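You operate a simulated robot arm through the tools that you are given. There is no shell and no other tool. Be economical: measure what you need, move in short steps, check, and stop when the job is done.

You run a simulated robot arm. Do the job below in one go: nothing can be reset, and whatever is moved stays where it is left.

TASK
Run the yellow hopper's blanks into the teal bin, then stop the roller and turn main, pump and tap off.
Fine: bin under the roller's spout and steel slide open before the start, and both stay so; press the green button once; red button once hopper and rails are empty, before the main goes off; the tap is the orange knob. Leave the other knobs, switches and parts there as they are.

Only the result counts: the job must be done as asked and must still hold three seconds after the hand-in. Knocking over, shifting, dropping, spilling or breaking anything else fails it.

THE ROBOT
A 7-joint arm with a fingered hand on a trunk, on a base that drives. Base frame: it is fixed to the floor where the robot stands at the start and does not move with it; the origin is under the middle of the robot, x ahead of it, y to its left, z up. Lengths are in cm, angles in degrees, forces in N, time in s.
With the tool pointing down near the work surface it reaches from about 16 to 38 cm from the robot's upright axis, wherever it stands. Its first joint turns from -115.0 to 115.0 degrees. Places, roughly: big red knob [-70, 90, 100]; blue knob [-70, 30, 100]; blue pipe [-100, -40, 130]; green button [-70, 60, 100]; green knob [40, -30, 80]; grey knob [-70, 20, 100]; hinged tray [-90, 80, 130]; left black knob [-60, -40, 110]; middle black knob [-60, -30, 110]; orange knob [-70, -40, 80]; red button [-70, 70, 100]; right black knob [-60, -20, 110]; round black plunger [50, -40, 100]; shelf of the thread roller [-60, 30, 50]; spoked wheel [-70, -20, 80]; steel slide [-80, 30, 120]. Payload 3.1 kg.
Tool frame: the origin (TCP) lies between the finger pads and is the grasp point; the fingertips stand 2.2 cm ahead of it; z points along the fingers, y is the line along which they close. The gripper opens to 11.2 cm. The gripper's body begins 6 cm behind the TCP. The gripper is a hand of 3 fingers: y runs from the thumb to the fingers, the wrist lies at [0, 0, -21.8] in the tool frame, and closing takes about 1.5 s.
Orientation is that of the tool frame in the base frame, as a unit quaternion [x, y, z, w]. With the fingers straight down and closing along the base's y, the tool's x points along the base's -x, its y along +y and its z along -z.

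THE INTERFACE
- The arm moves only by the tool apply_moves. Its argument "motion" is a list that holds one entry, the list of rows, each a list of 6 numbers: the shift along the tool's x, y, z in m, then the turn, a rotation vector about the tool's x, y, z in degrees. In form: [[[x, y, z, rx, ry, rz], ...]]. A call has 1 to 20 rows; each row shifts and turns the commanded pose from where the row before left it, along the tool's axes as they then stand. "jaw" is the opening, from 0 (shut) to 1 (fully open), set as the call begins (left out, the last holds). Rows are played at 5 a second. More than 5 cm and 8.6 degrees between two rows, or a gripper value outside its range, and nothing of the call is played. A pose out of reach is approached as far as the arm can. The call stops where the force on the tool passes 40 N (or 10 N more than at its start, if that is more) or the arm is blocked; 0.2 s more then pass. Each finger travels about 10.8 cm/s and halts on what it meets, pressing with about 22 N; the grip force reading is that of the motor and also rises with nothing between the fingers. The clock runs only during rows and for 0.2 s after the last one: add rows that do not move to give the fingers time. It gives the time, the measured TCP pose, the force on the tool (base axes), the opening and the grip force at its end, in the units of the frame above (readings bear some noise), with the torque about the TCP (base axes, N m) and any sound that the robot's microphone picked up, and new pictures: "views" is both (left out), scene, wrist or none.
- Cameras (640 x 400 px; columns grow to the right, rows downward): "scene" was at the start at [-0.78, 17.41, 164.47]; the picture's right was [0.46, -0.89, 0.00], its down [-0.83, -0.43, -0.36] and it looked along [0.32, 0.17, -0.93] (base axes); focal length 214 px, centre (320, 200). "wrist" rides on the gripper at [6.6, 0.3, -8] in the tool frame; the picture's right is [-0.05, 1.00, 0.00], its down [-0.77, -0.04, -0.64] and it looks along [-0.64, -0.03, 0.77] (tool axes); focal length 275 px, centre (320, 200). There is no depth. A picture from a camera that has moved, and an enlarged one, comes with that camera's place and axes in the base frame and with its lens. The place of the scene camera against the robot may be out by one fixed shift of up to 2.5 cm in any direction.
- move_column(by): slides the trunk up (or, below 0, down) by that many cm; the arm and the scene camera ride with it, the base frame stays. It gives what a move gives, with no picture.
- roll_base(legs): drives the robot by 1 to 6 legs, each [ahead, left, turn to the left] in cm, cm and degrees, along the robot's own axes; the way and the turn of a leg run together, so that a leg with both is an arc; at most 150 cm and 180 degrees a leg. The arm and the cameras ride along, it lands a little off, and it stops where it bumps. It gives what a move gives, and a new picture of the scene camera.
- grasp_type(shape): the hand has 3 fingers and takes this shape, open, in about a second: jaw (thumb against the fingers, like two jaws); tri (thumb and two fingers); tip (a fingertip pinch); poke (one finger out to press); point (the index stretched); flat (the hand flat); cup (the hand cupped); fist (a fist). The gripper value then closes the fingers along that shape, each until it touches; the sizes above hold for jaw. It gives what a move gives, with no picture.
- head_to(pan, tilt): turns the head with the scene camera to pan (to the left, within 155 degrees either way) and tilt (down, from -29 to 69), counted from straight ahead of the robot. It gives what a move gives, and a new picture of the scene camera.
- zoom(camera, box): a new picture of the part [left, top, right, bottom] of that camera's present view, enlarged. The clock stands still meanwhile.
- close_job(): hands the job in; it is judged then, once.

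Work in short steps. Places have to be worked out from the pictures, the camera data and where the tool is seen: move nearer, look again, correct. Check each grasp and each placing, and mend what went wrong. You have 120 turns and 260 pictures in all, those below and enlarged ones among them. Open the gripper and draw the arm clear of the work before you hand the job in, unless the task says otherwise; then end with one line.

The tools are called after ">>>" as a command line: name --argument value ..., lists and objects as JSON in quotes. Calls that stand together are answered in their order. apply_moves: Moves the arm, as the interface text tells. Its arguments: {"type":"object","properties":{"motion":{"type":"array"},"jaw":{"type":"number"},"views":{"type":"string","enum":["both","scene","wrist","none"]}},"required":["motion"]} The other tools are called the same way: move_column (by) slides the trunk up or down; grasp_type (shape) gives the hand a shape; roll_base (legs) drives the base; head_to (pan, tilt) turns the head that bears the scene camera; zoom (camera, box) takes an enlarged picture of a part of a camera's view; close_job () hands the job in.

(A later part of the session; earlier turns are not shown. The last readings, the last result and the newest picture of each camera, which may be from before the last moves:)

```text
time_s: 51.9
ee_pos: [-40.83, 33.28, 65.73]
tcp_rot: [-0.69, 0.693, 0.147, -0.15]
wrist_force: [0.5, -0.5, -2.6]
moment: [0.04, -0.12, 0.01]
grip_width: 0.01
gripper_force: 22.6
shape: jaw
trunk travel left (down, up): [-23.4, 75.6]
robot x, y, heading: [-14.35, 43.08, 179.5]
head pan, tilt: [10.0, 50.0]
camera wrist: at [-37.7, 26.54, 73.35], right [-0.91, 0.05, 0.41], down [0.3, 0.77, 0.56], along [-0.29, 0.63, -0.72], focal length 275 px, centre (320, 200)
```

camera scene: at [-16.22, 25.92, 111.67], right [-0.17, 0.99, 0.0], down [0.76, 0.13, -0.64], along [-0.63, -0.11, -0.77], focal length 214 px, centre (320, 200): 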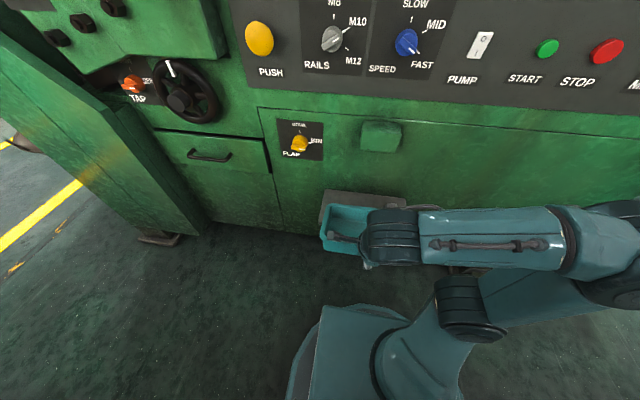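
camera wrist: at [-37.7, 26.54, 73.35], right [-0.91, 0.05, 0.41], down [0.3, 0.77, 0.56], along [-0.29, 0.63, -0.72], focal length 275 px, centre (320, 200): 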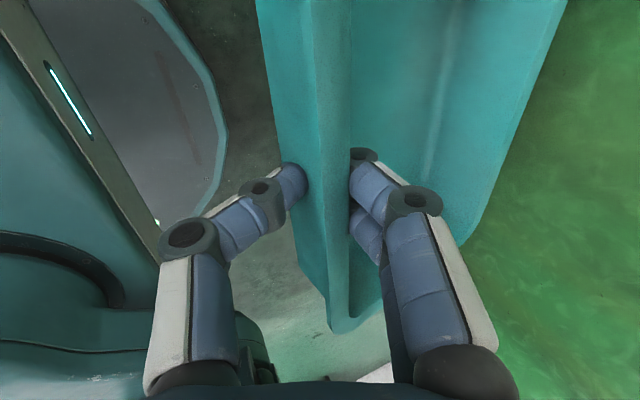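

Flap seems set to BIN. Spout centre y≈33.3, z≈74; shelf y 18–49, x -56…-72, matching the bin's y. I drive 4 cm ahead and extend the bin 12 cm forward over the shelf.

>>> roll_base --legs '[[4, 0, 0]]'

>>> apply_moves --motion '[[[0, 0.0183, 0.0081, 0, 0, 0], [0, 0.0274, 0.0122, 0, 0, 0], [0, 0.0274, 0.0122, 0, 0, 0], [0, 0.0274, 0.0122, 0, 0, 0], [0, 0.0091, 0.0041, 0, 0, 0], [0, 0, 0, 0, 0, 0]]]'

>>> zoom --camera "scene" --box '[240, 100, 480, 250]'

```text
time_s: 52.8
ee_pos: [-44.8, 33.27, 65.71]
tcp_rot: [-0.69, 0.693, 0.148, -0.15]
wrist_force: [0.1, 0.0, -1.4]
moment: [0.02, -0.14, -0.02]
grip_width: 0.03
gripper_force: 21.9
shape: jaw
trunk travel left (down, up): [-23.4, 75.6]
robot x, y, heading: [-18.93, 43.17, 179.5]
head pan, tilt: [10.0, 50.0]
camera scene: at [-20.23, 25.94, 111.66], right [-0.17, 0.99, 0.0], down [0.76, 0.13, -0.64], along [-0.63, -0.11, -0.77], focal length 214 px, centre (320, 200)
```

scene: 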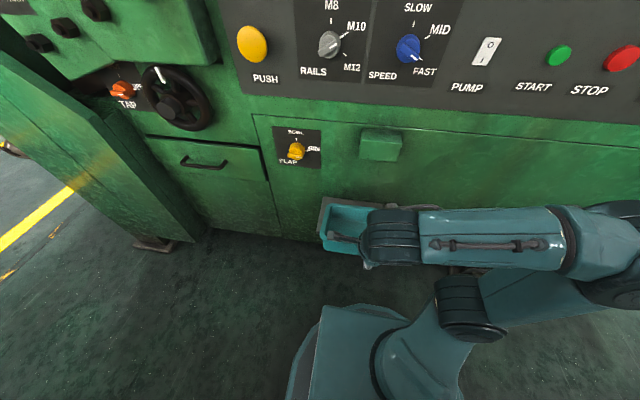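

```text
time_s: 54.2
ee_pos: [-56.92, 33.36, 65.75]
tcp_rot: [-0.689, 0.693, 0.148, -0.15]
wrist_force: [-0.4, 0.2, -2.8]
moment: [0.0, -0.11, 0.0]
grip_width: 0.02
gripper_force: 21.9
shape: jaw
trunk travel left (down, up): [-23.4, 75.6]
robot x, y, heading: [-18.43, 43.01, 179.5]
head pan, tilt: [10.0, 50.0]
camera scene: at [-20.24, 25.94, 111.66], right [-0.17, 0.99, 0.0], down [0.76, 0.13, -0.64], along [-0.63, -0.11, -0.77], focal length 214 px, centre (320, 200)
camera wrist: at [-53.75, 26.61, 73.37], right [-0.91, 0.05, 0.41], down [0.3, 0.77, 0.56], along [-0.29, 0.63, -0.72], focal length 275 px, centre (320, 200)
```

scene: 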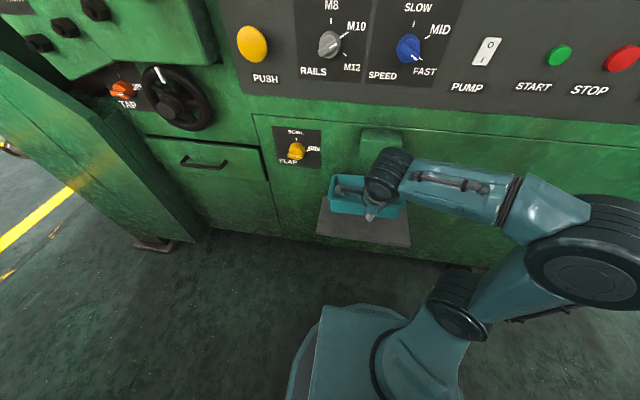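
wrist: 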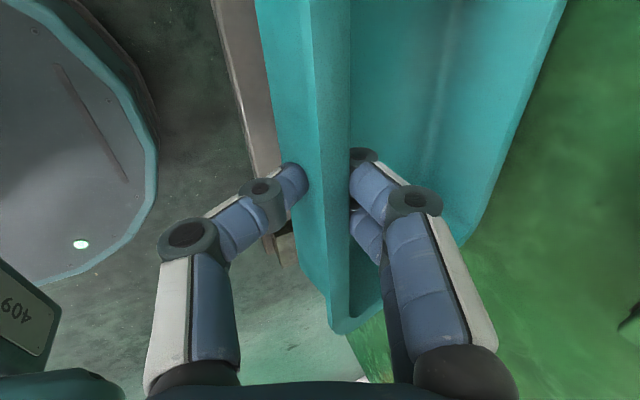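

```text
2.67 times, centred on (360, 175) of scene
camera zoom: at [-20.24, 25.94, 111.66], right [-0.17, 0.99, 0.0], down [0.76, 0.13, -0.64], along [-0.63, -0.11, -0.77], focal length 572 px, centre (213, 267)
```

zoom: 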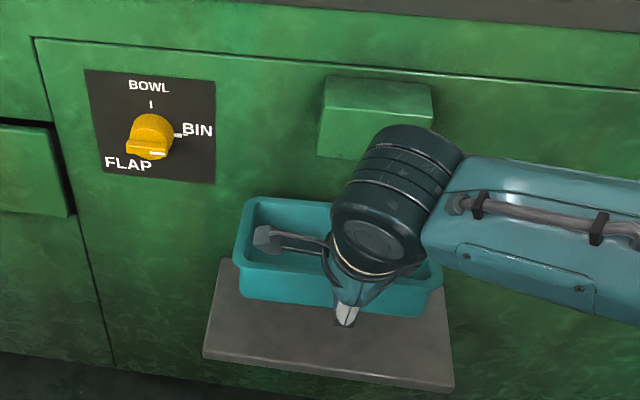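

Aligned in y. Another 1.5 cm forward, then down 6 cm.

>>> apply_moves --motion '[[[0, 0.0137, 0.0061, 0, 0, 0], [0, -0.008, 0.018, 0, 0, 0], [0, -0.008, 0.018, 0, 0, 0], [0, -0.008, 0.018, 0, 0, 0], [0, 0, 0, 0, 0, 0]]]'

>>> zoom --camera "scene" --box '[280, 140, 440, 240]'

```text
time_s: 55.4
ee_pos: [-58.41, 33.39, 59.92]
tcp_rot: [-0.689, 0.694, 0.148, -0.15]
wrist_force: [-0.1, 0.6, -2.7]
moment: [0.01, -0.11, -0.03]
grip_width: 0.02
gripper_force: 22.0
shape: jaw
trunk travel left (down, up): [-23.4, 75.6]
robot x, y, heading: [-18.42, 43.08, 179.8]
head pan, tilt: [10.0, 50.0]
camera scene: at [-20.24, 25.94, 111.66], right [-0.17, 0.99, 0.0], down [0.76, 0.13, -0.64], along [-0.63, -0.11, -0.77], focal length 214 px, centre (320, 200)
camera wrist: at [-55.29, 26.61, 67.44], right [-0.91, 0.05, 0.41], down [0.3, 0.77, 0.56], along [-0.29, 0.63, -0.72], focal length 275 px, centre (320, 200)
```

scene: 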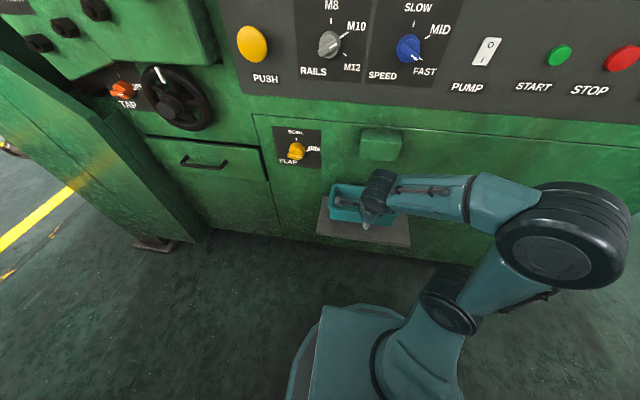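
wrist: 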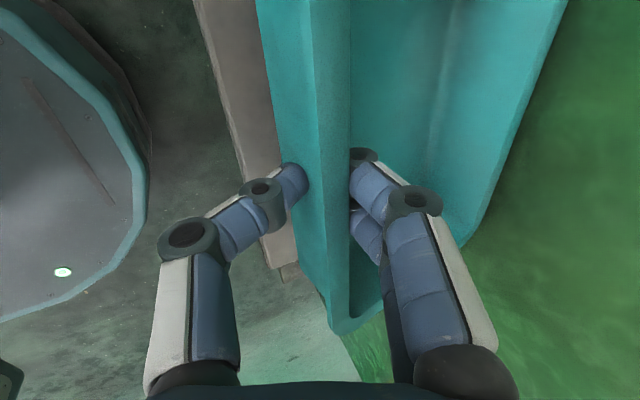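

```text
4.00 times, centred on (360, 190) of scene
camera zoom: at [-20.24, 25.94, 111.66], right [-0.17, 0.99, 0.0], down [0.76, 0.13, -0.64], along [-0.63, -0.11, -0.77], focal length 858 px, centre (160, 240)
```

zoom: 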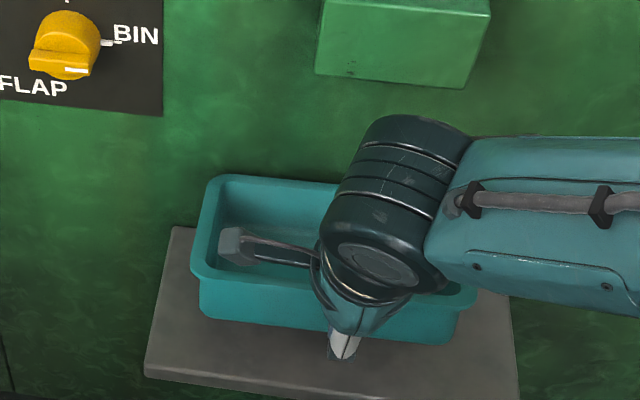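

Continue lowering in small rows until contact.

>>> apply_moves --motion '[[[0, -0.004, 0.009, 0, 0, 0], [0, -0.002, 0.0045, 0, 0, 0], [0, -0.002, 0.0045, 0, 0, 0], [0, -0.002, 0.0045, 0, 0, 0], [0, 0, 0, 0, 0, 0]]]'

>>> zoom --camera "scene" --box '[280, 140, 440, 240]'

```text
time_s: 56.6
ee_pos: [-58.37, 33.24, 57.38]
tcp_rot: [-0.689, 0.694, 0.148, -0.15]
wrist_force: [-0.7, -1.0, -2.6]
moment: [0.01, -0.1, 0.03]
grip_width: 0.05
gripper_force: 21.8
shape: jaw
trunk travel left (down, up): [-23.4, 75.6]
robot x, y, heading: [-19.01, 43.14, 179.7]
head pan, tilt: [10.0, 50.0]
camera scene: at [-20.24, 25.94, 111.66], right [-0.17, 0.99, 0.0], down [0.76, 0.13, -0.64], along [-0.63, -0.11, -0.77], focal length 214 px, centre (320, 200)
camera wrist: at [-55.29, 26.58, 65.0], right [-0.91, 0.05, 0.41], down [0.3, 0.77, 0.56], along [-0.29, 0.63, -0.72], focal length 275 px, centre (320, 200)
```

scene: 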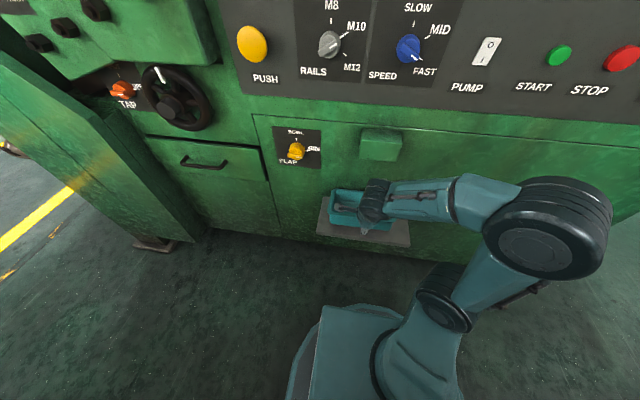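
wrist: 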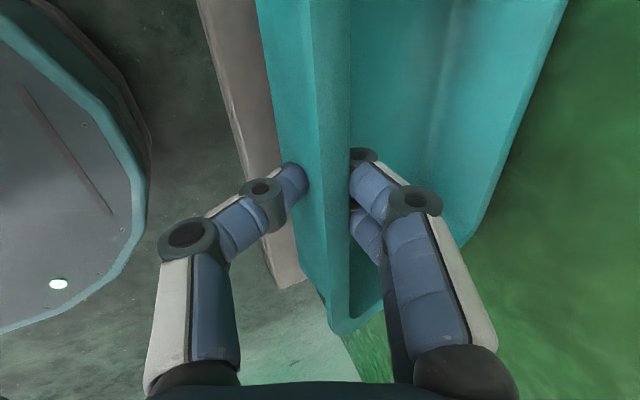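

```text
4.00 times, centred on (360, 190) of scene
camera zoom: at [-20.24, 25.94, 111.66], right [-0.17, 0.99, 0.0], down [0.76, 0.13, -0.64], along [-0.63, -0.11, -0.77], focal length 858 px, centre (160, 240)
```

zoom: 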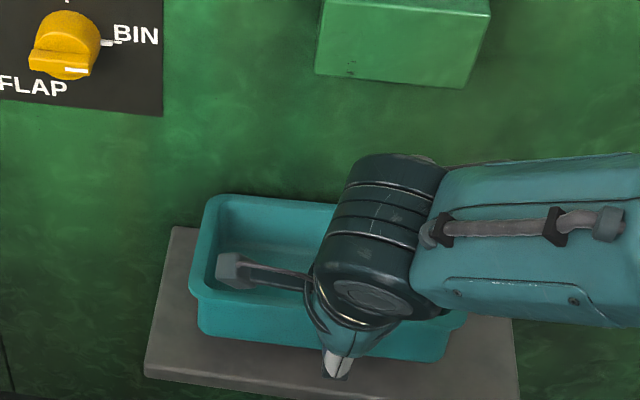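

No contact yet; continue down in small rows.

>>> apply_moves --motion '[[[0, -0.002, 0.0045, 0, 0, 0], [0, -0.002, 0.0045, 0, 0, 0], [0, -0.002, 0.0045, 0, 0, 0], [0, 0, 0, 0, 0, 0]]]' --views "none"

>>> apply_moves --motion '[[[0, -0.002, 0.0045, 0, 0, 0], [0, -0.002, 0.0045, 0, 0, 0], [0, 0, 0, 0, 0, 0]]]'

>>> zoom --camera "scene" --box '[280, 140, 440, 240]'

```text
time_s: 57.6
ee_pos: [-58.35, 33.31, 55.96]
tcp_rot: [-0.689, 0.694, 0.148, -0.15]
wrist_force: [0.7, -0.3, -1.7]
moment: [-0.03, -0.08, -0.01]
grip_width: 0.02
gripper_force: 21.1
shape: jaw
trunk travel left (down, up): [-23.4, 75.6]
robot x, y, heading: [-18.54, 42.94, 179.5]
head pan, tilt: [10.0, 50.0]
```

```text
time_s: 58.4
ee_pos: [-58.43, 33.26, 54.96]
tcp_rot: [-0.689, 0.693, 0.148, -0.151]
wrist_force: [0.2, -0.6, -0.7]
moment: [-0.03, -0.05, 0.04]
grip_width: 0.03
gripper_force: 22.1
shape: jaw
trunk travel left (down, up): [-23.4, 75.6]
robot x, y, heading: [-18.54, 43.06, 179.8]
head pan, tilt: [10.0, 50.0]
camera scene: at [-20.23, 25.94, 111.66], right [-0.17, 0.99, 0.0], down [0.76, 0.13, -0.64], along [-0.63, -0.11, -0.77], focal length 214 px, centre (320, 200)
camera wrist: at [-55.27, 26.61, 62.58], right [-0.91, 0.05, 0.41], down [0.3, 0.77, 0.56], along [-0.29, 0.63, -0.72], focal length 275 px, centre (320, 200)
```

scene: 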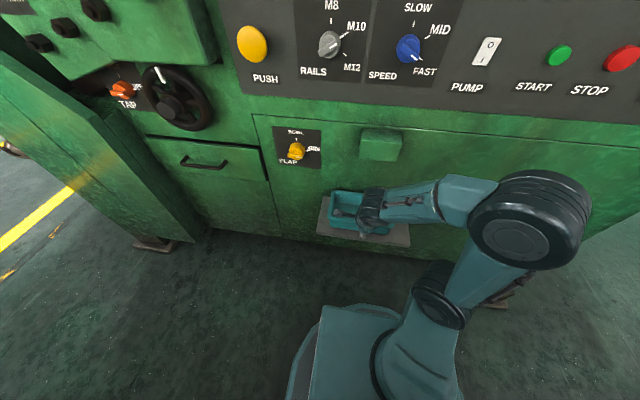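
wrist: 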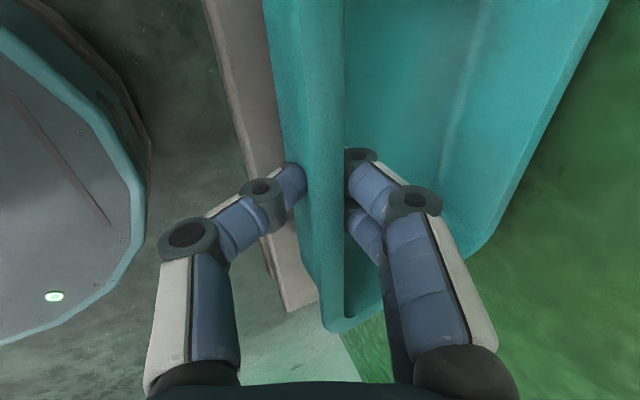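

```text
4.00 times, centred on (360, 190) of scene
camera zoom: at [-20.23, 25.94, 111.66], right [-0.17, 0.99, 0.0], down [0.76, 0.13, -0.64], along [-0.63, -0.11, -0.77], focal length 858 px, centre (160, 240)
```

zoom: 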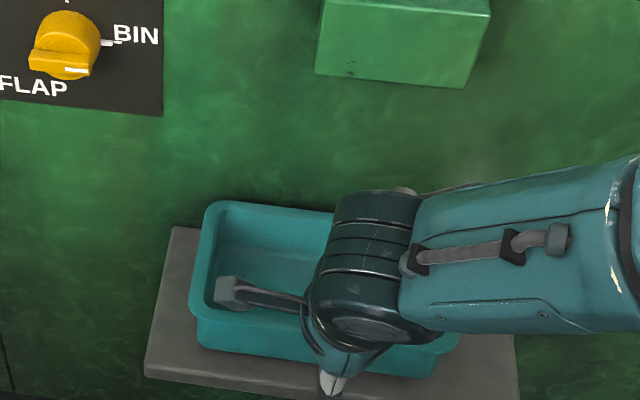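

The far side has touched and the bin is levelling. Down one more cm.

>>> apply_moves --motion '[[[0, -0.0016, 0.0036, 0, 0, 0], [0, -0.0016, 0.0036, 0, 0, 0], [0, -0.0008, 0.0018, 0, 0, 0], [0, 0, 0, 0, 0, 0]]]'

>>> zoom --camera "scene" --box '[280, 140, 440, 240]'

```text
time_s: 59.4
ee_pos: [-58.33, 33.34, 54.01]
tcp_rot: [-0.689, 0.694, 0.147, -0.15]
wrist_force: [0.5, 0.3, -1.1]
moment: [-0.03, -0.01, 0.0]
grip_width: 0.02
gripper_force: 21.7
shape: jaw
trunk travel left (down, up): [-23.4, 75.6]
robot x, y, heading: [-18.83, 43.05, 179.9]
head pan, tilt: [10.0, 50.0]
camera scene: at [-20.23, 25.94, 111.66], right [-0.17, 0.99, 0.0], down [0.76, 0.13, -0.64], along [-0.63, -0.11, -0.77], focal length 214 px, centre (320, 200)
camera wrist: at [-55.29, 26.61, 61.6], right [-0.91, 0.05, 0.41], down [0.3, 0.77, 0.56], along [-0.29, 0.63, -0.72], focal length 275 px, centre (320, 200)
```

scene: 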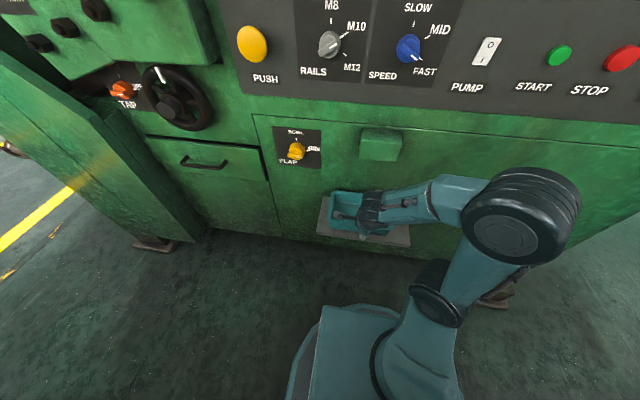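
wrist: 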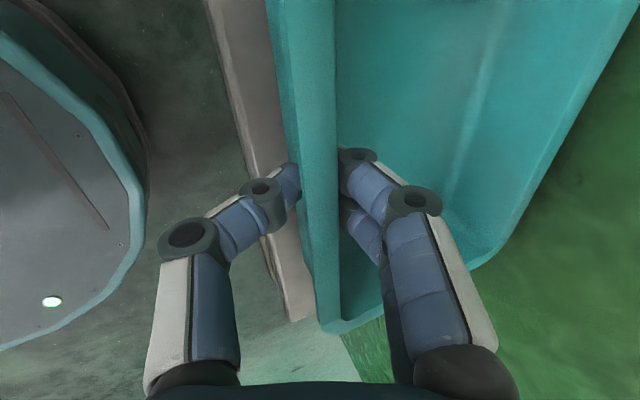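

```text
4.00 times, centred on (360, 190) of scene
camera zoom: at [-20.23, 25.94, 111.66], right [-0.17, 0.99, 0.0], down [0.76, 0.13, -0.64], along [-0.63, -0.11, -0.77], focal length 858 px, centre (160, 240)
```

zoom: 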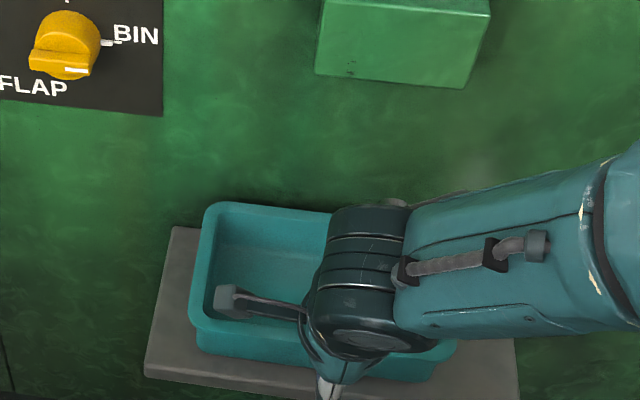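

Almost flat. I lower 3 mm more, then open moderately.

>>> apply_moves --motion '[[[0, -0.0012, 0.0027, 0, 0, 0], [0, 0, 0, 0, 0, 0]]]' --views "none"

>>> apply_moves --motion '[[[0, 0, 0, 0, 0, 0], [0, 0, 0, 0, 0, 0], [0, 0, 0, 0, 0, 0], [0, 0, 0, 0, 0, 0]]]' --jaw 0.35

>>> zoom --camera "scene" --box '[280, 140, 440, 240]'

```text
time_s: 60.0
ee_pos: [-58.41, 33.36, 53.82]
tcp_rot: [-0.688, 0.694, 0.148, -0.152]
wrist_force: [0.0, 0.7, 15.1]
moment: [-0.01, 0.0, 0.01]
grip_width: 0.06
gripper_force: 22.4
shape: jaw
trunk travel left (down, up): [-23.4, 75.6]
robot x, y, heading: [-18.49, 43.06, 179.6]
head pan, tilt: [10.0, 50.0]
```

```text
time_s: 61.0
ee_pos: [-58.43, 33.45, 53.76]
tcp_rot: [-0.69, 0.693, 0.148, -0.149]
wrist_force: [-0.5, 0.1, -0.3]
moment: [-0.03, -0.01, -0.02]
grip_width: 3.89
gripper_force: 0.0
shape: jaw
trunk travel left (down, up): [-23.4, 75.6]
robot x, y, heading: [-18.34, 43.2, 179.7]
head pan, tilt: [10.0, 50.0]
camera scene: at [-20.22, 25.94, 111.66], right [-0.17, 0.99, 0.0], down [0.76, 0.13, -0.64], along [-0.63, -0.11, -0.77], focal length 214 px, centre (320, 200)
camera wrist: at [-55.29, 26.6, 61.29], right [-0.91, 0.05, 0.41], down [0.3, 0.77, 0.56], along [-0.29, 0.63, -0.72], focal length 275 px, centre (320, 200)
```

scene: 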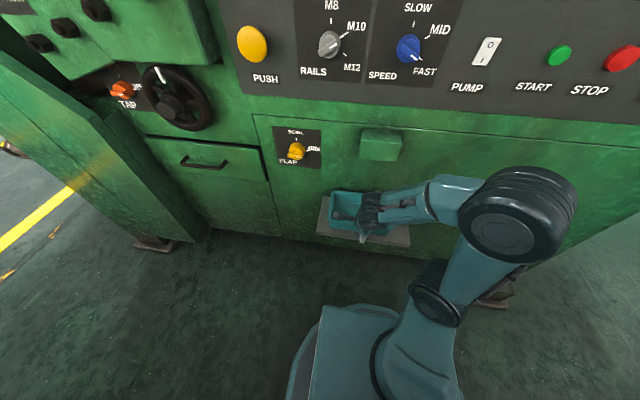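
wrist: 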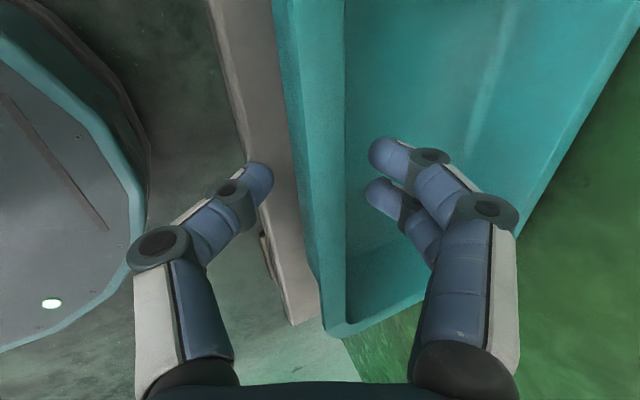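

```text
4.00 times, centred on (360, 190) of scene
camera zoom: at [-20.22, 25.94, 111.66], right [-0.17, 0.99, 0.0], down [0.76, 0.13, -0.64], along [-0.63, -0.11, -0.77], focal length 858 px, centre (160, 240)
```

zoom: 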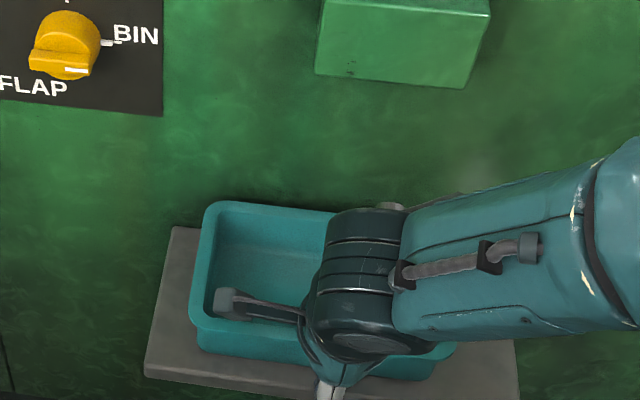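

Bin stands flat on the shelf. I retract along the tool axis.

>>> apply_moves --motion '[[[0, 0, -0.02, 0, 0, 0], [0, 0, -0.04, 0, 0, 0], [0, 0, -0.04, 0, 0, 0], [0, -0.03, -0.03, 0, 0, 0], [0, -0.04, -0.02, 0, 0, 0], [0, -0.04, -0.02, 0, 0, 0], [0, 0, 0, 0, 0, 0]]]'

>>> zoom --camera "scene" --box '[240, 100, 480, 250]'

```text
time_s: 62.6
ee_pos: [-41.78, 32.76, 64.61]
tcp_rot: [-0.689, 0.694, 0.148, -0.149]
wrist_force: [-0.4, 0.1, -1.1]
moment: [-0.02, 0.0, -0.02]
grip_width: 3.9
gripper_force: 0.0
shape: jaw
out of reach, approached as far as the arm can: row 6
trunk travel left (down, up): [-23.4, 75.6]
robot x, y, heading: [-18.75, 42.83, 179.7]
head pan, tilt: [10.0, 50.0]
camera scene: at [-20.22, 25.94, 111.66], right [-0.17, 0.99, 0.0], down [0.76, 0.13, -0.64], along [-0.63, -0.11, -0.77], focal length 214 px, centre (320, 200)
camera wrist: at [-38.66, 26.1, 72.22], right [-0.91, 0.05, 0.41], down [0.3, 0.77, 0.56], along [-0.29, 0.64, -0.72], focal length 275 px, centre (320, 200)
```

scene: 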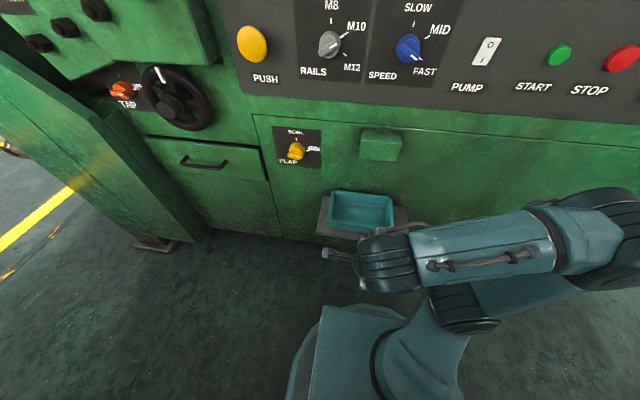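
wrist: 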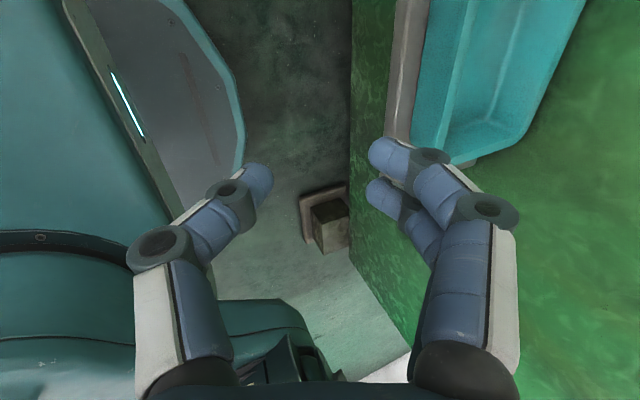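

```text
2.67 times, centred on (360, 175) of scene
camera zoom: at [-20.22, 25.94, 111.66], right [-0.17, 0.99, 0.0], down [0.76, 0.13, -0.64], along [-0.63, -0.11, -0.77], focal length 572 px, centre (213, 267)
```

zoom: 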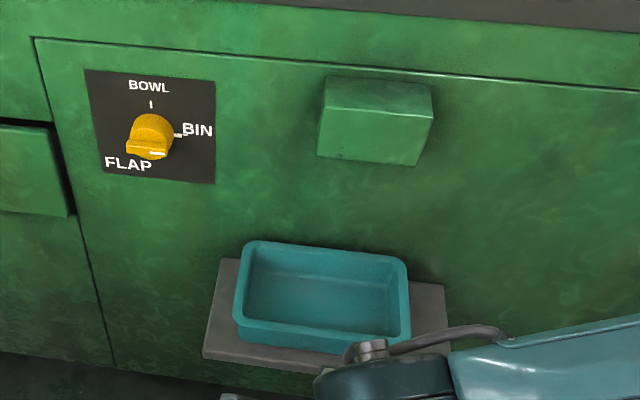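

Bin sits under the spout. I raise the trunk and inspect the hopper, steel slide and knobs.

>>> move_column --by 40

>>> move_column --by 10

>>> head_to --pan 0 --tilt 40

>>> zoom --camera "scene" --box '[200, 40, 520, 240]'

```text
time_s: 66.4
ee_pos: [-41.8, 32.82, 104.56]
tcp_rot: [-0.689, 0.694, 0.148, -0.149]
wrist_force: [0.3, 0.2, 0.0]
moment: [0.04, 0.03, 0.02]
grip_width: 3.89
gripper_force: 0.2
shape: jaw
trunk travel left (down, up): [-63.4, 35.6]
robot x, y, heading: [-19.03, 43.1, 179.8]
head pan, tilt: [10.0, 50.0]
```

```text
time_s: 67.7
ee_pos: [-41.76, 32.78, 114.58]
tcp_rot: [-0.688, 0.694, 0.148, -0.15]
wrist_force: [0.4, 0.4, -0.4]
moment: [-0.01, 0.04, 0.0]
grip_width: 3.88
gripper_force: 0.0
shape: jaw
trunk travel left (down, up): [-73.4, 25.6]
robot x, y, heading: [-18.52, 42.95, 179.8]
head pan, tilt: [10.0, 50.0]
```

```text
time_s: 68.5
ee_pos: [-41.82, 32.71, 114.54]
tcp_rot: [-0.689, 0.694, 0.148, -0.149]
wrist_force: [-0.3, 0.3, 0.0]
moment: [0.01, -0.01, -0.03]
grip_width: 3.91
gripper_force: 0.0
shape: jaw
trunk travel left (down, up): [-73.4, 25.6]
robot x, y, heading: [-18.9, 42.9, 179.6]
head pan, tilt: [0.0, 40.0]
camera scene: at [-21.12, 27.28, 163.08], right [0.01, 1.0, 0.0], down [0.64, 0.0, -0.77], along [-0.77, 0.0, -0.64], focal length 214 px, centre (320, 200)
```

scene: 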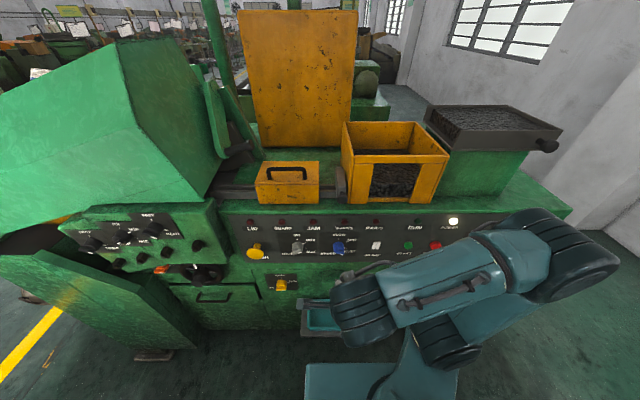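

```text
2.00 times, centred on (360, 140) of scene
camera zoom: at [-21.12, 27.28, 163.08], right [0.01, 1.0, 0.0], down [0.64, 0.0, -0.77], along [-0.77, 0.0, -0.64], focal length 429 px, centre (240, 320)
```

zoom: 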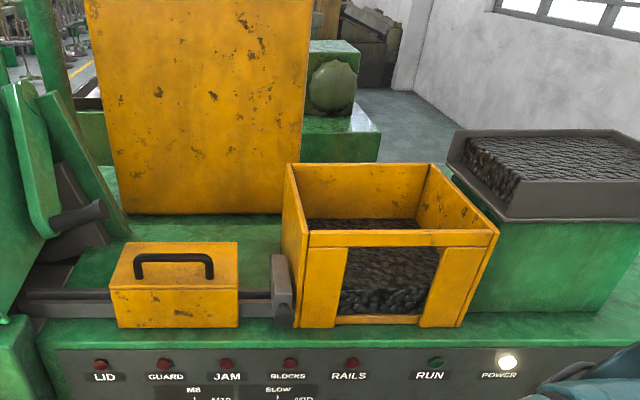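

I zoom on the steel slide beside the hopper.

>>> zoom --camera "scene" --box '[300, 140, 400, 203]'

>>> head_to --pan -5 --tilt 60

>>> zoom --camera "scene" --box '[260, 40, 400, 128]'

```text
6.35 times, centred on (350, 172) of scene
camera zoom: at [-21.12, 27.28, 163.08], right [0.01, 1.0, 0.0], down [0.64, 0.0, -0.77], along [-0.77, 0.0, -0.64], focal length 1362 px, centre (130, 381)
```

zoom: 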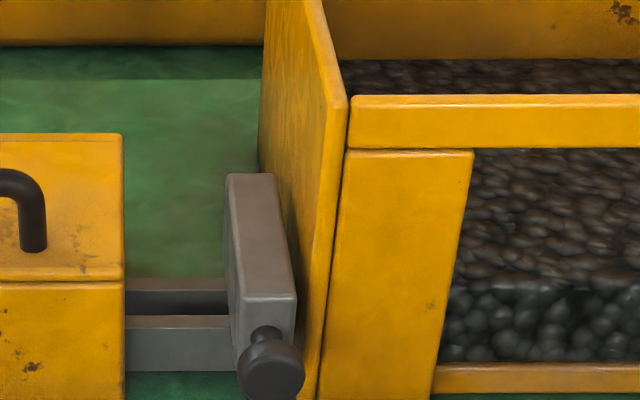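

```text
time_s: 69.3
ee_pos: [-41.73, 32.81, 114.59]
tcp_rot: [-0.689, 0.694, 0.148, -0.15]
wrist_force: [-1.3, 0.8, 0.1]
moment: [0.02, 0.0, 0.0]
grip_width: 3.9
gripper_force: 0.1
shape: jaw
trunk travel left (down, up): [-73.4, 25.6]
robot x, y, heading: [-18.52, 42.94, 179.3]
head pan, tilt: [-5.0, 60.0]
camera scene: at [-19.27, 27.86, 160.41], right [0.09, 1.0, 0.0], down [0.86, -0.08, -0.5], along [-0.5, 0.05, -0.87], focal length 214 px, centre (320, 200)
```

scene: 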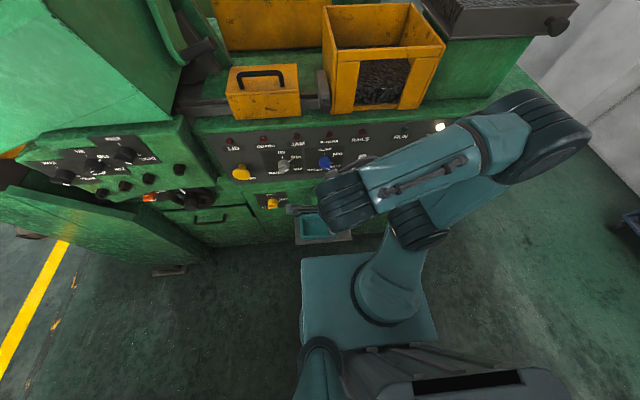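

```text
4.55 times, centred on (330, 84) of scene
camera zoom: at [-19.27, 27.86, 160.41], right [0.09, 1.0, 0.0], down [0.86, -0.08, -0.5], along [-0.5, 0.05, -0.87], focal length 975 px, centre (274, 727)
```

zoom: 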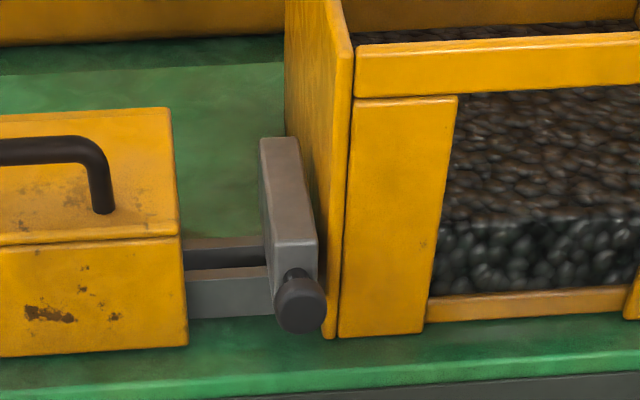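

The slide is a plate with a knob on its front, to be pulled out toward me. I roll the hand 90° and pitch it up toward the machine, to look closely with the wrist camera.

>>> apply_moves --motion '[[[0, 0, 0, 0, 0, 8.2], [0, 0, 0, 0, 0, 8.2], [0, 0, 0, 0, 0, 8.2], [0, 0, 0, 0, 0, 8.2], [0, 0, 0, 0, 0, 8.2], [0, 0, 0, 0, 0, 8.2], [0, 0, 0, 0, 0, 8.2], [0, 0, 0, 0, 0, 8.2], [0, 0, 0, 0, 0, 8.2], [0, 0, 0, 0, 0, 8.2], [0, 0, 0, 0, 0, 8.0], [0.0295, 0, 0, 0, 7.75, 0], [0.0295, 0, 0, 0, 7.75, 0], [0.0295, 0, 0, 0, 7.75, 0], [0.0295, 0, 0, 0, 7.75, 0], [0, 0, 0, 0, 0, 0]]]'

```text
time_s: 72.7
ee_pos: [-59.42, 34.84, 124.93]
tcp_rot: [0.002, 0.887, 0.0, -0.462]
wrist_force: [0.4, 0.6, -0.1]
moment: [-0.02, 0.01, -0.01]
grip_width: 3.89
gripper_force: 0.1
shape: jaw
out of reach, approached as far as the arm can: row 9, 10, 11, 12, 13, 14, 15
trunk travel left (down, up): [-73.4, 25.6]
robot x, y, heading: [-18.54, 42.96, 179.4]
head pan, tilt: [-5.0, 60.0]
camera scene: at [-19.27, 27.86, 160.41], right [0.09, 1.0, 0.0], down [0.86, -0.08, -0.5], along [-0.5, 0.05, -0.87], focal length 214 px, centre (320, 200)
camera wrist: at [-56.47, 35.07, 135.2], right [0.03, 1.0, -0.04], down [0.96, -0.04, -0.27], along [-0.27, -0.03, -0.96], focal length 275 px, centre (320, 200)
```

scene: 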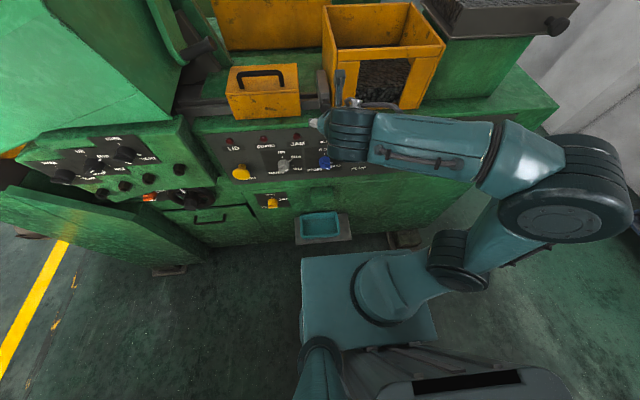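
wrist: 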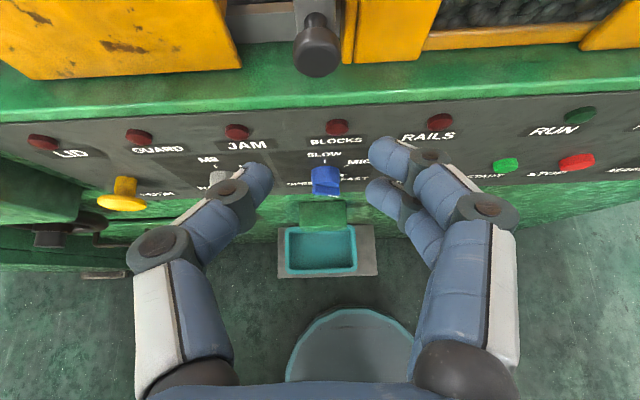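

Knob seen clearly just ahead. I move 5 cm toward the machine for a second sighting.

>>> apply_moves --motion '[[[0.0143, 0, 0.0205, 0, 0, 0], [0.0144, 0, 0.0205, 0, 0, 0], [0, 0, 0, 0, 0, 0]]]'

>>> zoom --camera "wrist" --box '[200, 0, 440, 150]'

```text
time_s: 73.5
ee_pos: [-64.35, 34.93, 125.01]
tcp_rot: [0.004, 0.885, 0.0, -0.465]
wrist_force: [0.3, -0.2, 0.0]
moment: [-0.01, -0.01, 0.02]
grip_width: 3.89
gripper_force: 0.1
shape: jaw
trunk travel left (down, up): [-73.4, 25.6]
robot x, y, heading: [-18.42, 43.39, 179.5]
head pan, tilt: [-5.0, 60.0]
camera scene: at [-19.18, 27.88, 160.41], right [0.09, 1.0, 0.0], down [0.86, -0.08, -0.5], along [-0.5, 0.05, -0.87], focal length 214 px, centre (320, 200)
camera wrist: at [-61.32, 35.2, 135.19], right [0.03, 1.0, -0.04], down [0.96, -0.04, -0.27], along [-0.27, -0.03, -0.96], focal length 275 px, centre (320, 200)
```

scene: 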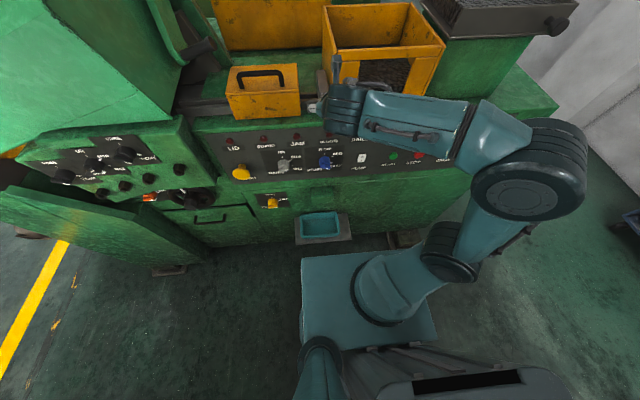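
wrist: 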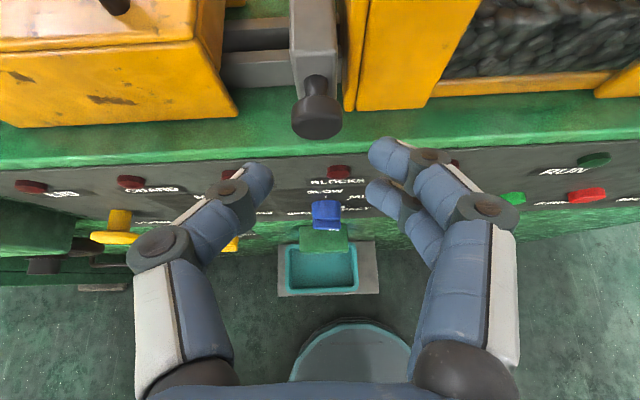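

```text
2.67 times, centred on (320, 75) of wrist
camera zoom: at [-61.32, 35.2, 135.19], right [0.03, 1.0, -0.04], down [0.96, -0.04, -0.27], along [-0.27, -0.03, -0.96], focal length 734 px, centre (320, 533)
```

zoom: 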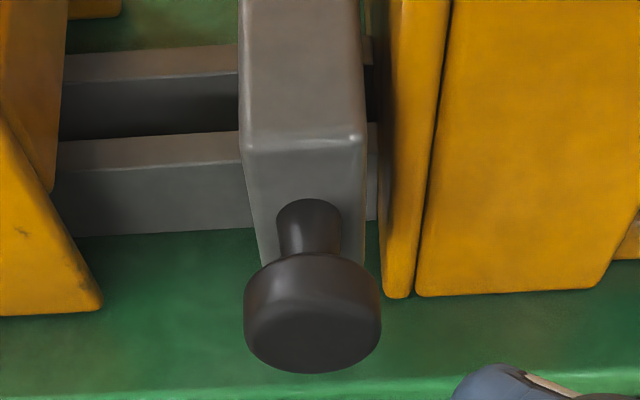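

Two sightings give the knob head at about [-70.3, 34.8, 121], radius 1.5, right along the tool axis. I open a bit and advance 6.2 cm.

>>> apply_moves --motion '[[[0, 0, 0, 0, 0, 0], [0, 0, 0, 0, 0, 0], [0, 0, 0.02, 0, 0, 0], [0, 0, 0.02, 0, 0, 0], [0, 0, 0.012, 0, 0, 0], [0, 0, 0.01, 0, 0, 0], [0, 0, 0, 0, 0, 0]]]' --jaw 0.5

>>> zoom --camera "wrist" --box '[160, 50, 480, 250]'

```text
time_s: 75.1
ee_pos: [-69.32, 34.94, 121.43]
tcp_rot: [0.003, 0.886, 0.0, -0.464]
wrist_force: [-0.4, 0.3, 0.1]
moment: [0.0, 0.0, -0.01]
grip_width: 5.54
gripper_force: 0.0
shape: jaw
trunk travel left (down, up): [-73.4, 25.6]
robot x, y, heading: [-18.86, 42.6, 179.9]
head pan, tilt: [-5.0, 60.0]
camera scene: at [-19.23, 27.87, 160.41], right [0.09, 1.0, 0.0], down [0.86, -0.08, -0.5], along [-0.5, 0.05, -0.87], focal length 214 px, centre (320, 200)
camera wrist: at [-66.45, 35.18, 131.59], right [0.03, 1.0, -0.04], down [0.96, -0.04, -0.27], along [-0.27, -0.03, -0.96], focal length 275 px, centre (320, 200)
```

scene: 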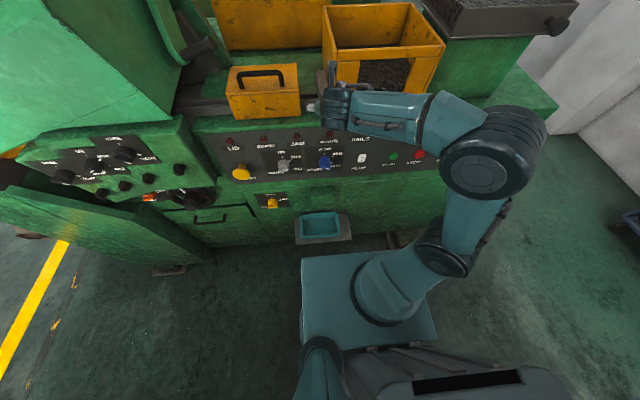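
wrist: 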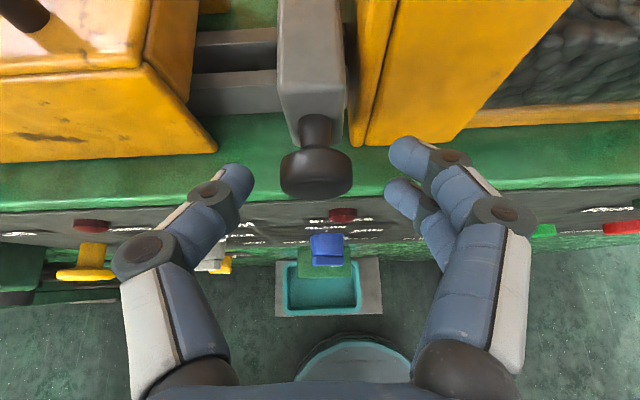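

```text
2.00 times, centred on (320, 150) of wrist
camera zoom: at [-66.45, 35.18, 131.59], right [0.03, 1.0, -0.04], down [0.96, -0.04, -0.27], along [-0.27, -0.03, -0.96], focal length 551 px, centre (320, 300)
```

zoom: 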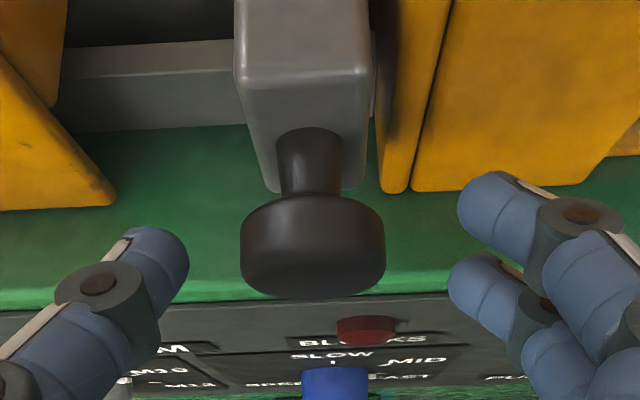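

The head is between thumb and fingers. I close.

>>> apply_moves --motion '[[[0, 0, 0, 0, 0, 0], [0, 0, 0, 0, 0, 0], [0, 0, 0, 0, 0, 0], [0, 0, 0, 0, 0, 0], [0, 0, 0, 0, 0, 0], [0, 0, 0, 0, 0, 0]]]' --jaw 0 --views "wrist"

```text
time_s: 76.5
ee_pos: [-69.45, 34.81, 121.37]
tcp_rot: [0.004, 0.886, 0.001, -0.463]
wrist_force: [0.0, 0.0, 4.1]
moment: [-0.05, 0.03, 0.01]
grip_width: 2.03
gripper_force: 21.9
shape: jaw
trunk travel left (down, up): [-73.4, 25.6]
robot x, y, heading: [-18.81, 43.21, 179.3]
head pan, tilt: [-5.0, 60.0]
camera wrist: at [-66.43, 35.18, 131.63], right [0.03, 1.0, -0.04], down [0.96, -0.04, -0.27], along [-0.27, -0.03, -0.96], focal length 275 px, centre (320, 200)
```

wrist: 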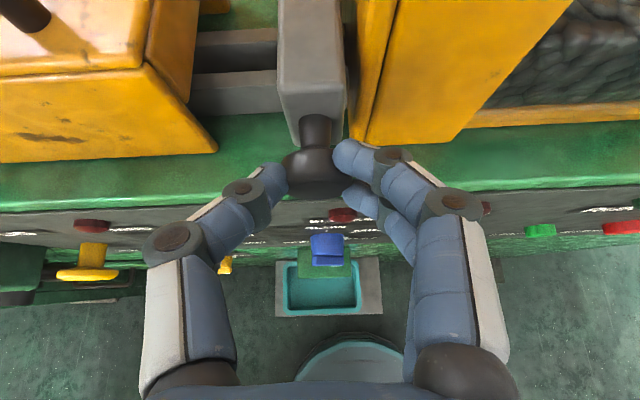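

Gripped. I pull straight out (+x) 4 cm.

>>> apply_moves --motion '[[[-0.0057, 0, -0.0082, 0, 0, 0], [-0.0057, 0, -0.0082, 0, 0, 0], [-0.0057, 0, -0.0082, 0, 0, 0], [-0.0057, 0, -0.0082, 0, 0, 0], [0, 0, 0, 0, 0, 0]]]'

>>> zoom --camera "scene" --box '[260, 40, 400, 128]'

```text
time_s: 77.7
ee_pos: [-65.34, 34.93, 121.4]
tcp_rot: [0.003, 0.886, -0.001, -0.463]
wrist_force: [0.6, -0.6, 5.4]
moment: [-0.04, 0.06, -0.04]
grip_width: 2.04
gripper_force: 22.2
shape: jaw
trunk travel left (down, up): [-73.4, 25.6]
robot x, y, heading: [-18.46, 43.07, 179.7]
head pan, tilt: [-5.0, 60.0]
camera scene: at [-19.15, 27.87, 160.41], right [0.09, 1.0, 0.0], down [0.86, -0.08, -0.5], along [-0.5, 0.05, -0.87], focal length 214 px, centre (320, 200)
camera wrist: at [-62.43, 35.18, 131.62], right [0.03, 1.0, -0.04], down [0.96, -0.04, -0.27], along [-0.27, -0.03, -0.96], focal length 275 px, centre (320, 200)
```

scene: 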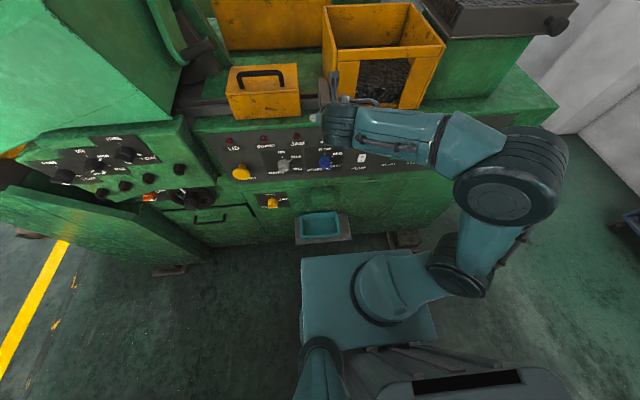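
wrist: 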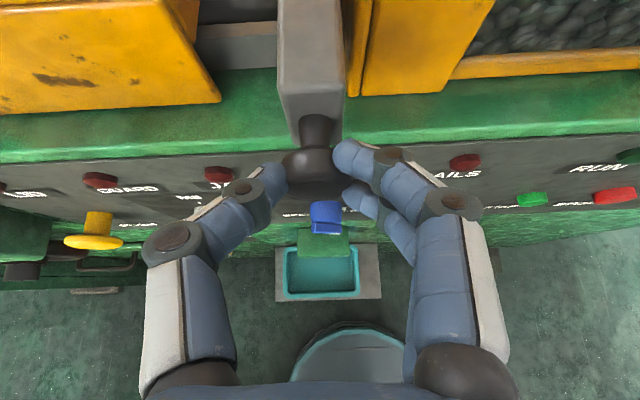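

```text
4.55 times, centred on (330, 84) of scene
camera zoom: at [-19.15, 27.87, 160.41], right [0.09, 1.0, 0.0], down [0.86, -0.08, -0.5], along [-0.5, 0.05, -0.87], focal length 975 px, centre (274, 727)
```

zoom: 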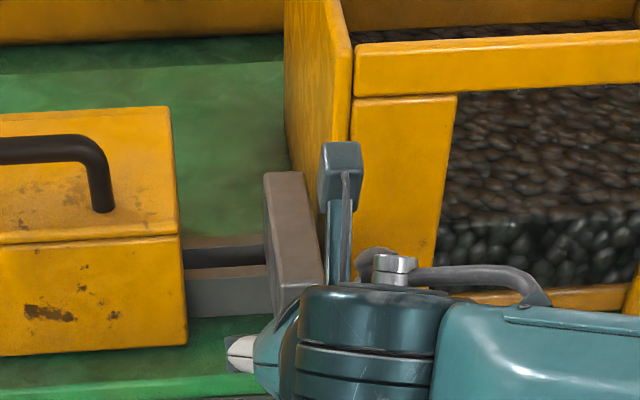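

The slide is coming out smoothly. I keep pulling until its stop.

>>> apply_moves --motion '[[[-0.0057, 0, -0.0082, 0, 0, 0], [-0.0057, 0, -0.0082, 0, 0, 0], [-0.0057, 0, -0.0082, 0, 0, 0], [-0.0057, 0, -0.0082, 0, 0, 0], [0, 0, 0, 0, 0, 0]]]'

>>> zoom --camera "scene" --box '[260, 40, 400, 128]'

```text
time_s: 78.9
ee_pos: [-62.12, 35.12, 122.4]
tcp_rot: [0.002, 0.887, 0.0, -0.462]
wrist_force: [0.6, -0.4, 0.6]
moment: [0.02, 0.02, -0.01]
grip_width: 1.04
gripper_force: 22.2
shape: jaw
out of reach, approached as far as the arm can: row 3, 4
trunk travel left (down, up): [-73.4, 25.6]
robot x, y, heading: [-18.62, 42.99, 179.8]
head pan, tilt: [-5.0, 60.0]
camera scene: at [-19.13, 27.86, 160.41], right [0.09, 1.0, 0.0], down [0.86, -0.08, -0.5], along [-0.5, 0.05, -0.87], focal length 214 px, centre (320, 200)
camera wrist: at [-59.16, 35.44, 132.55], right [0.03, 1.0, -0.04], down [0.96, -0.04, -0.27], along [-0.27, -0.03, -0.96], focal length 275 px, centre (320, 200)
```

scene: 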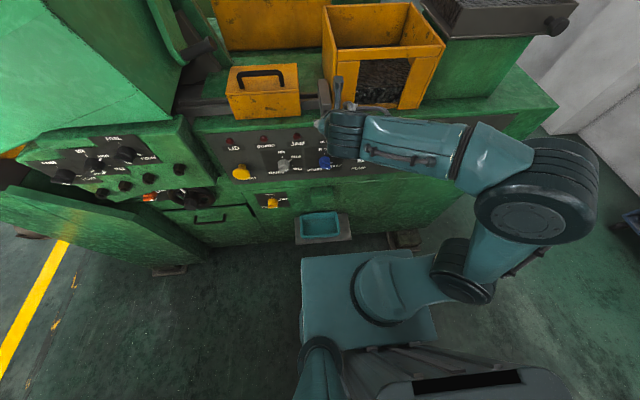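
wrist: 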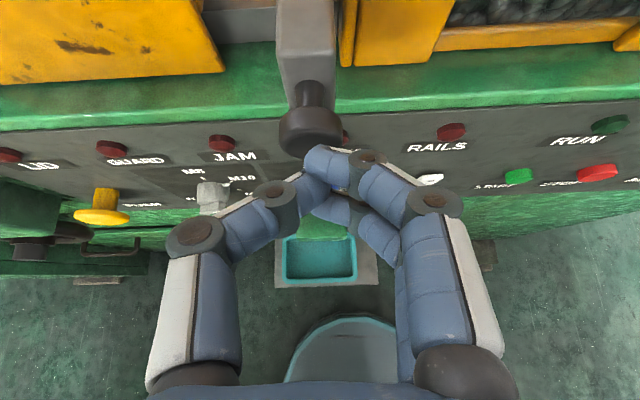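

```text
4.55 times, centred on (330, 84) of scene
camera zoom: at [-19.13, 27.86, 160.41], right [0.09, 1.0, 0.0], down [0.86, -0.08, -0.5], along [-0.5, 0.05, -0.87], focal length 975 px, centre (274, 727)
```

zoom: 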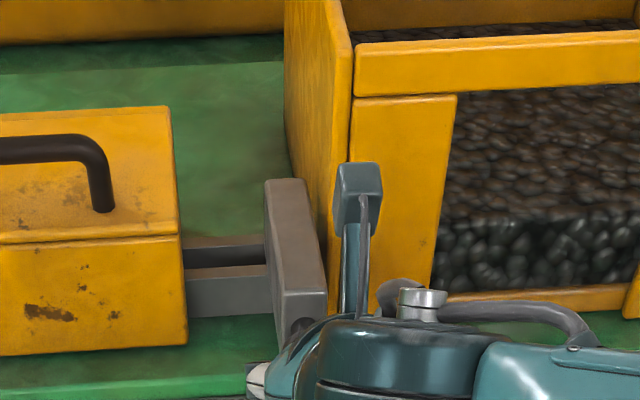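

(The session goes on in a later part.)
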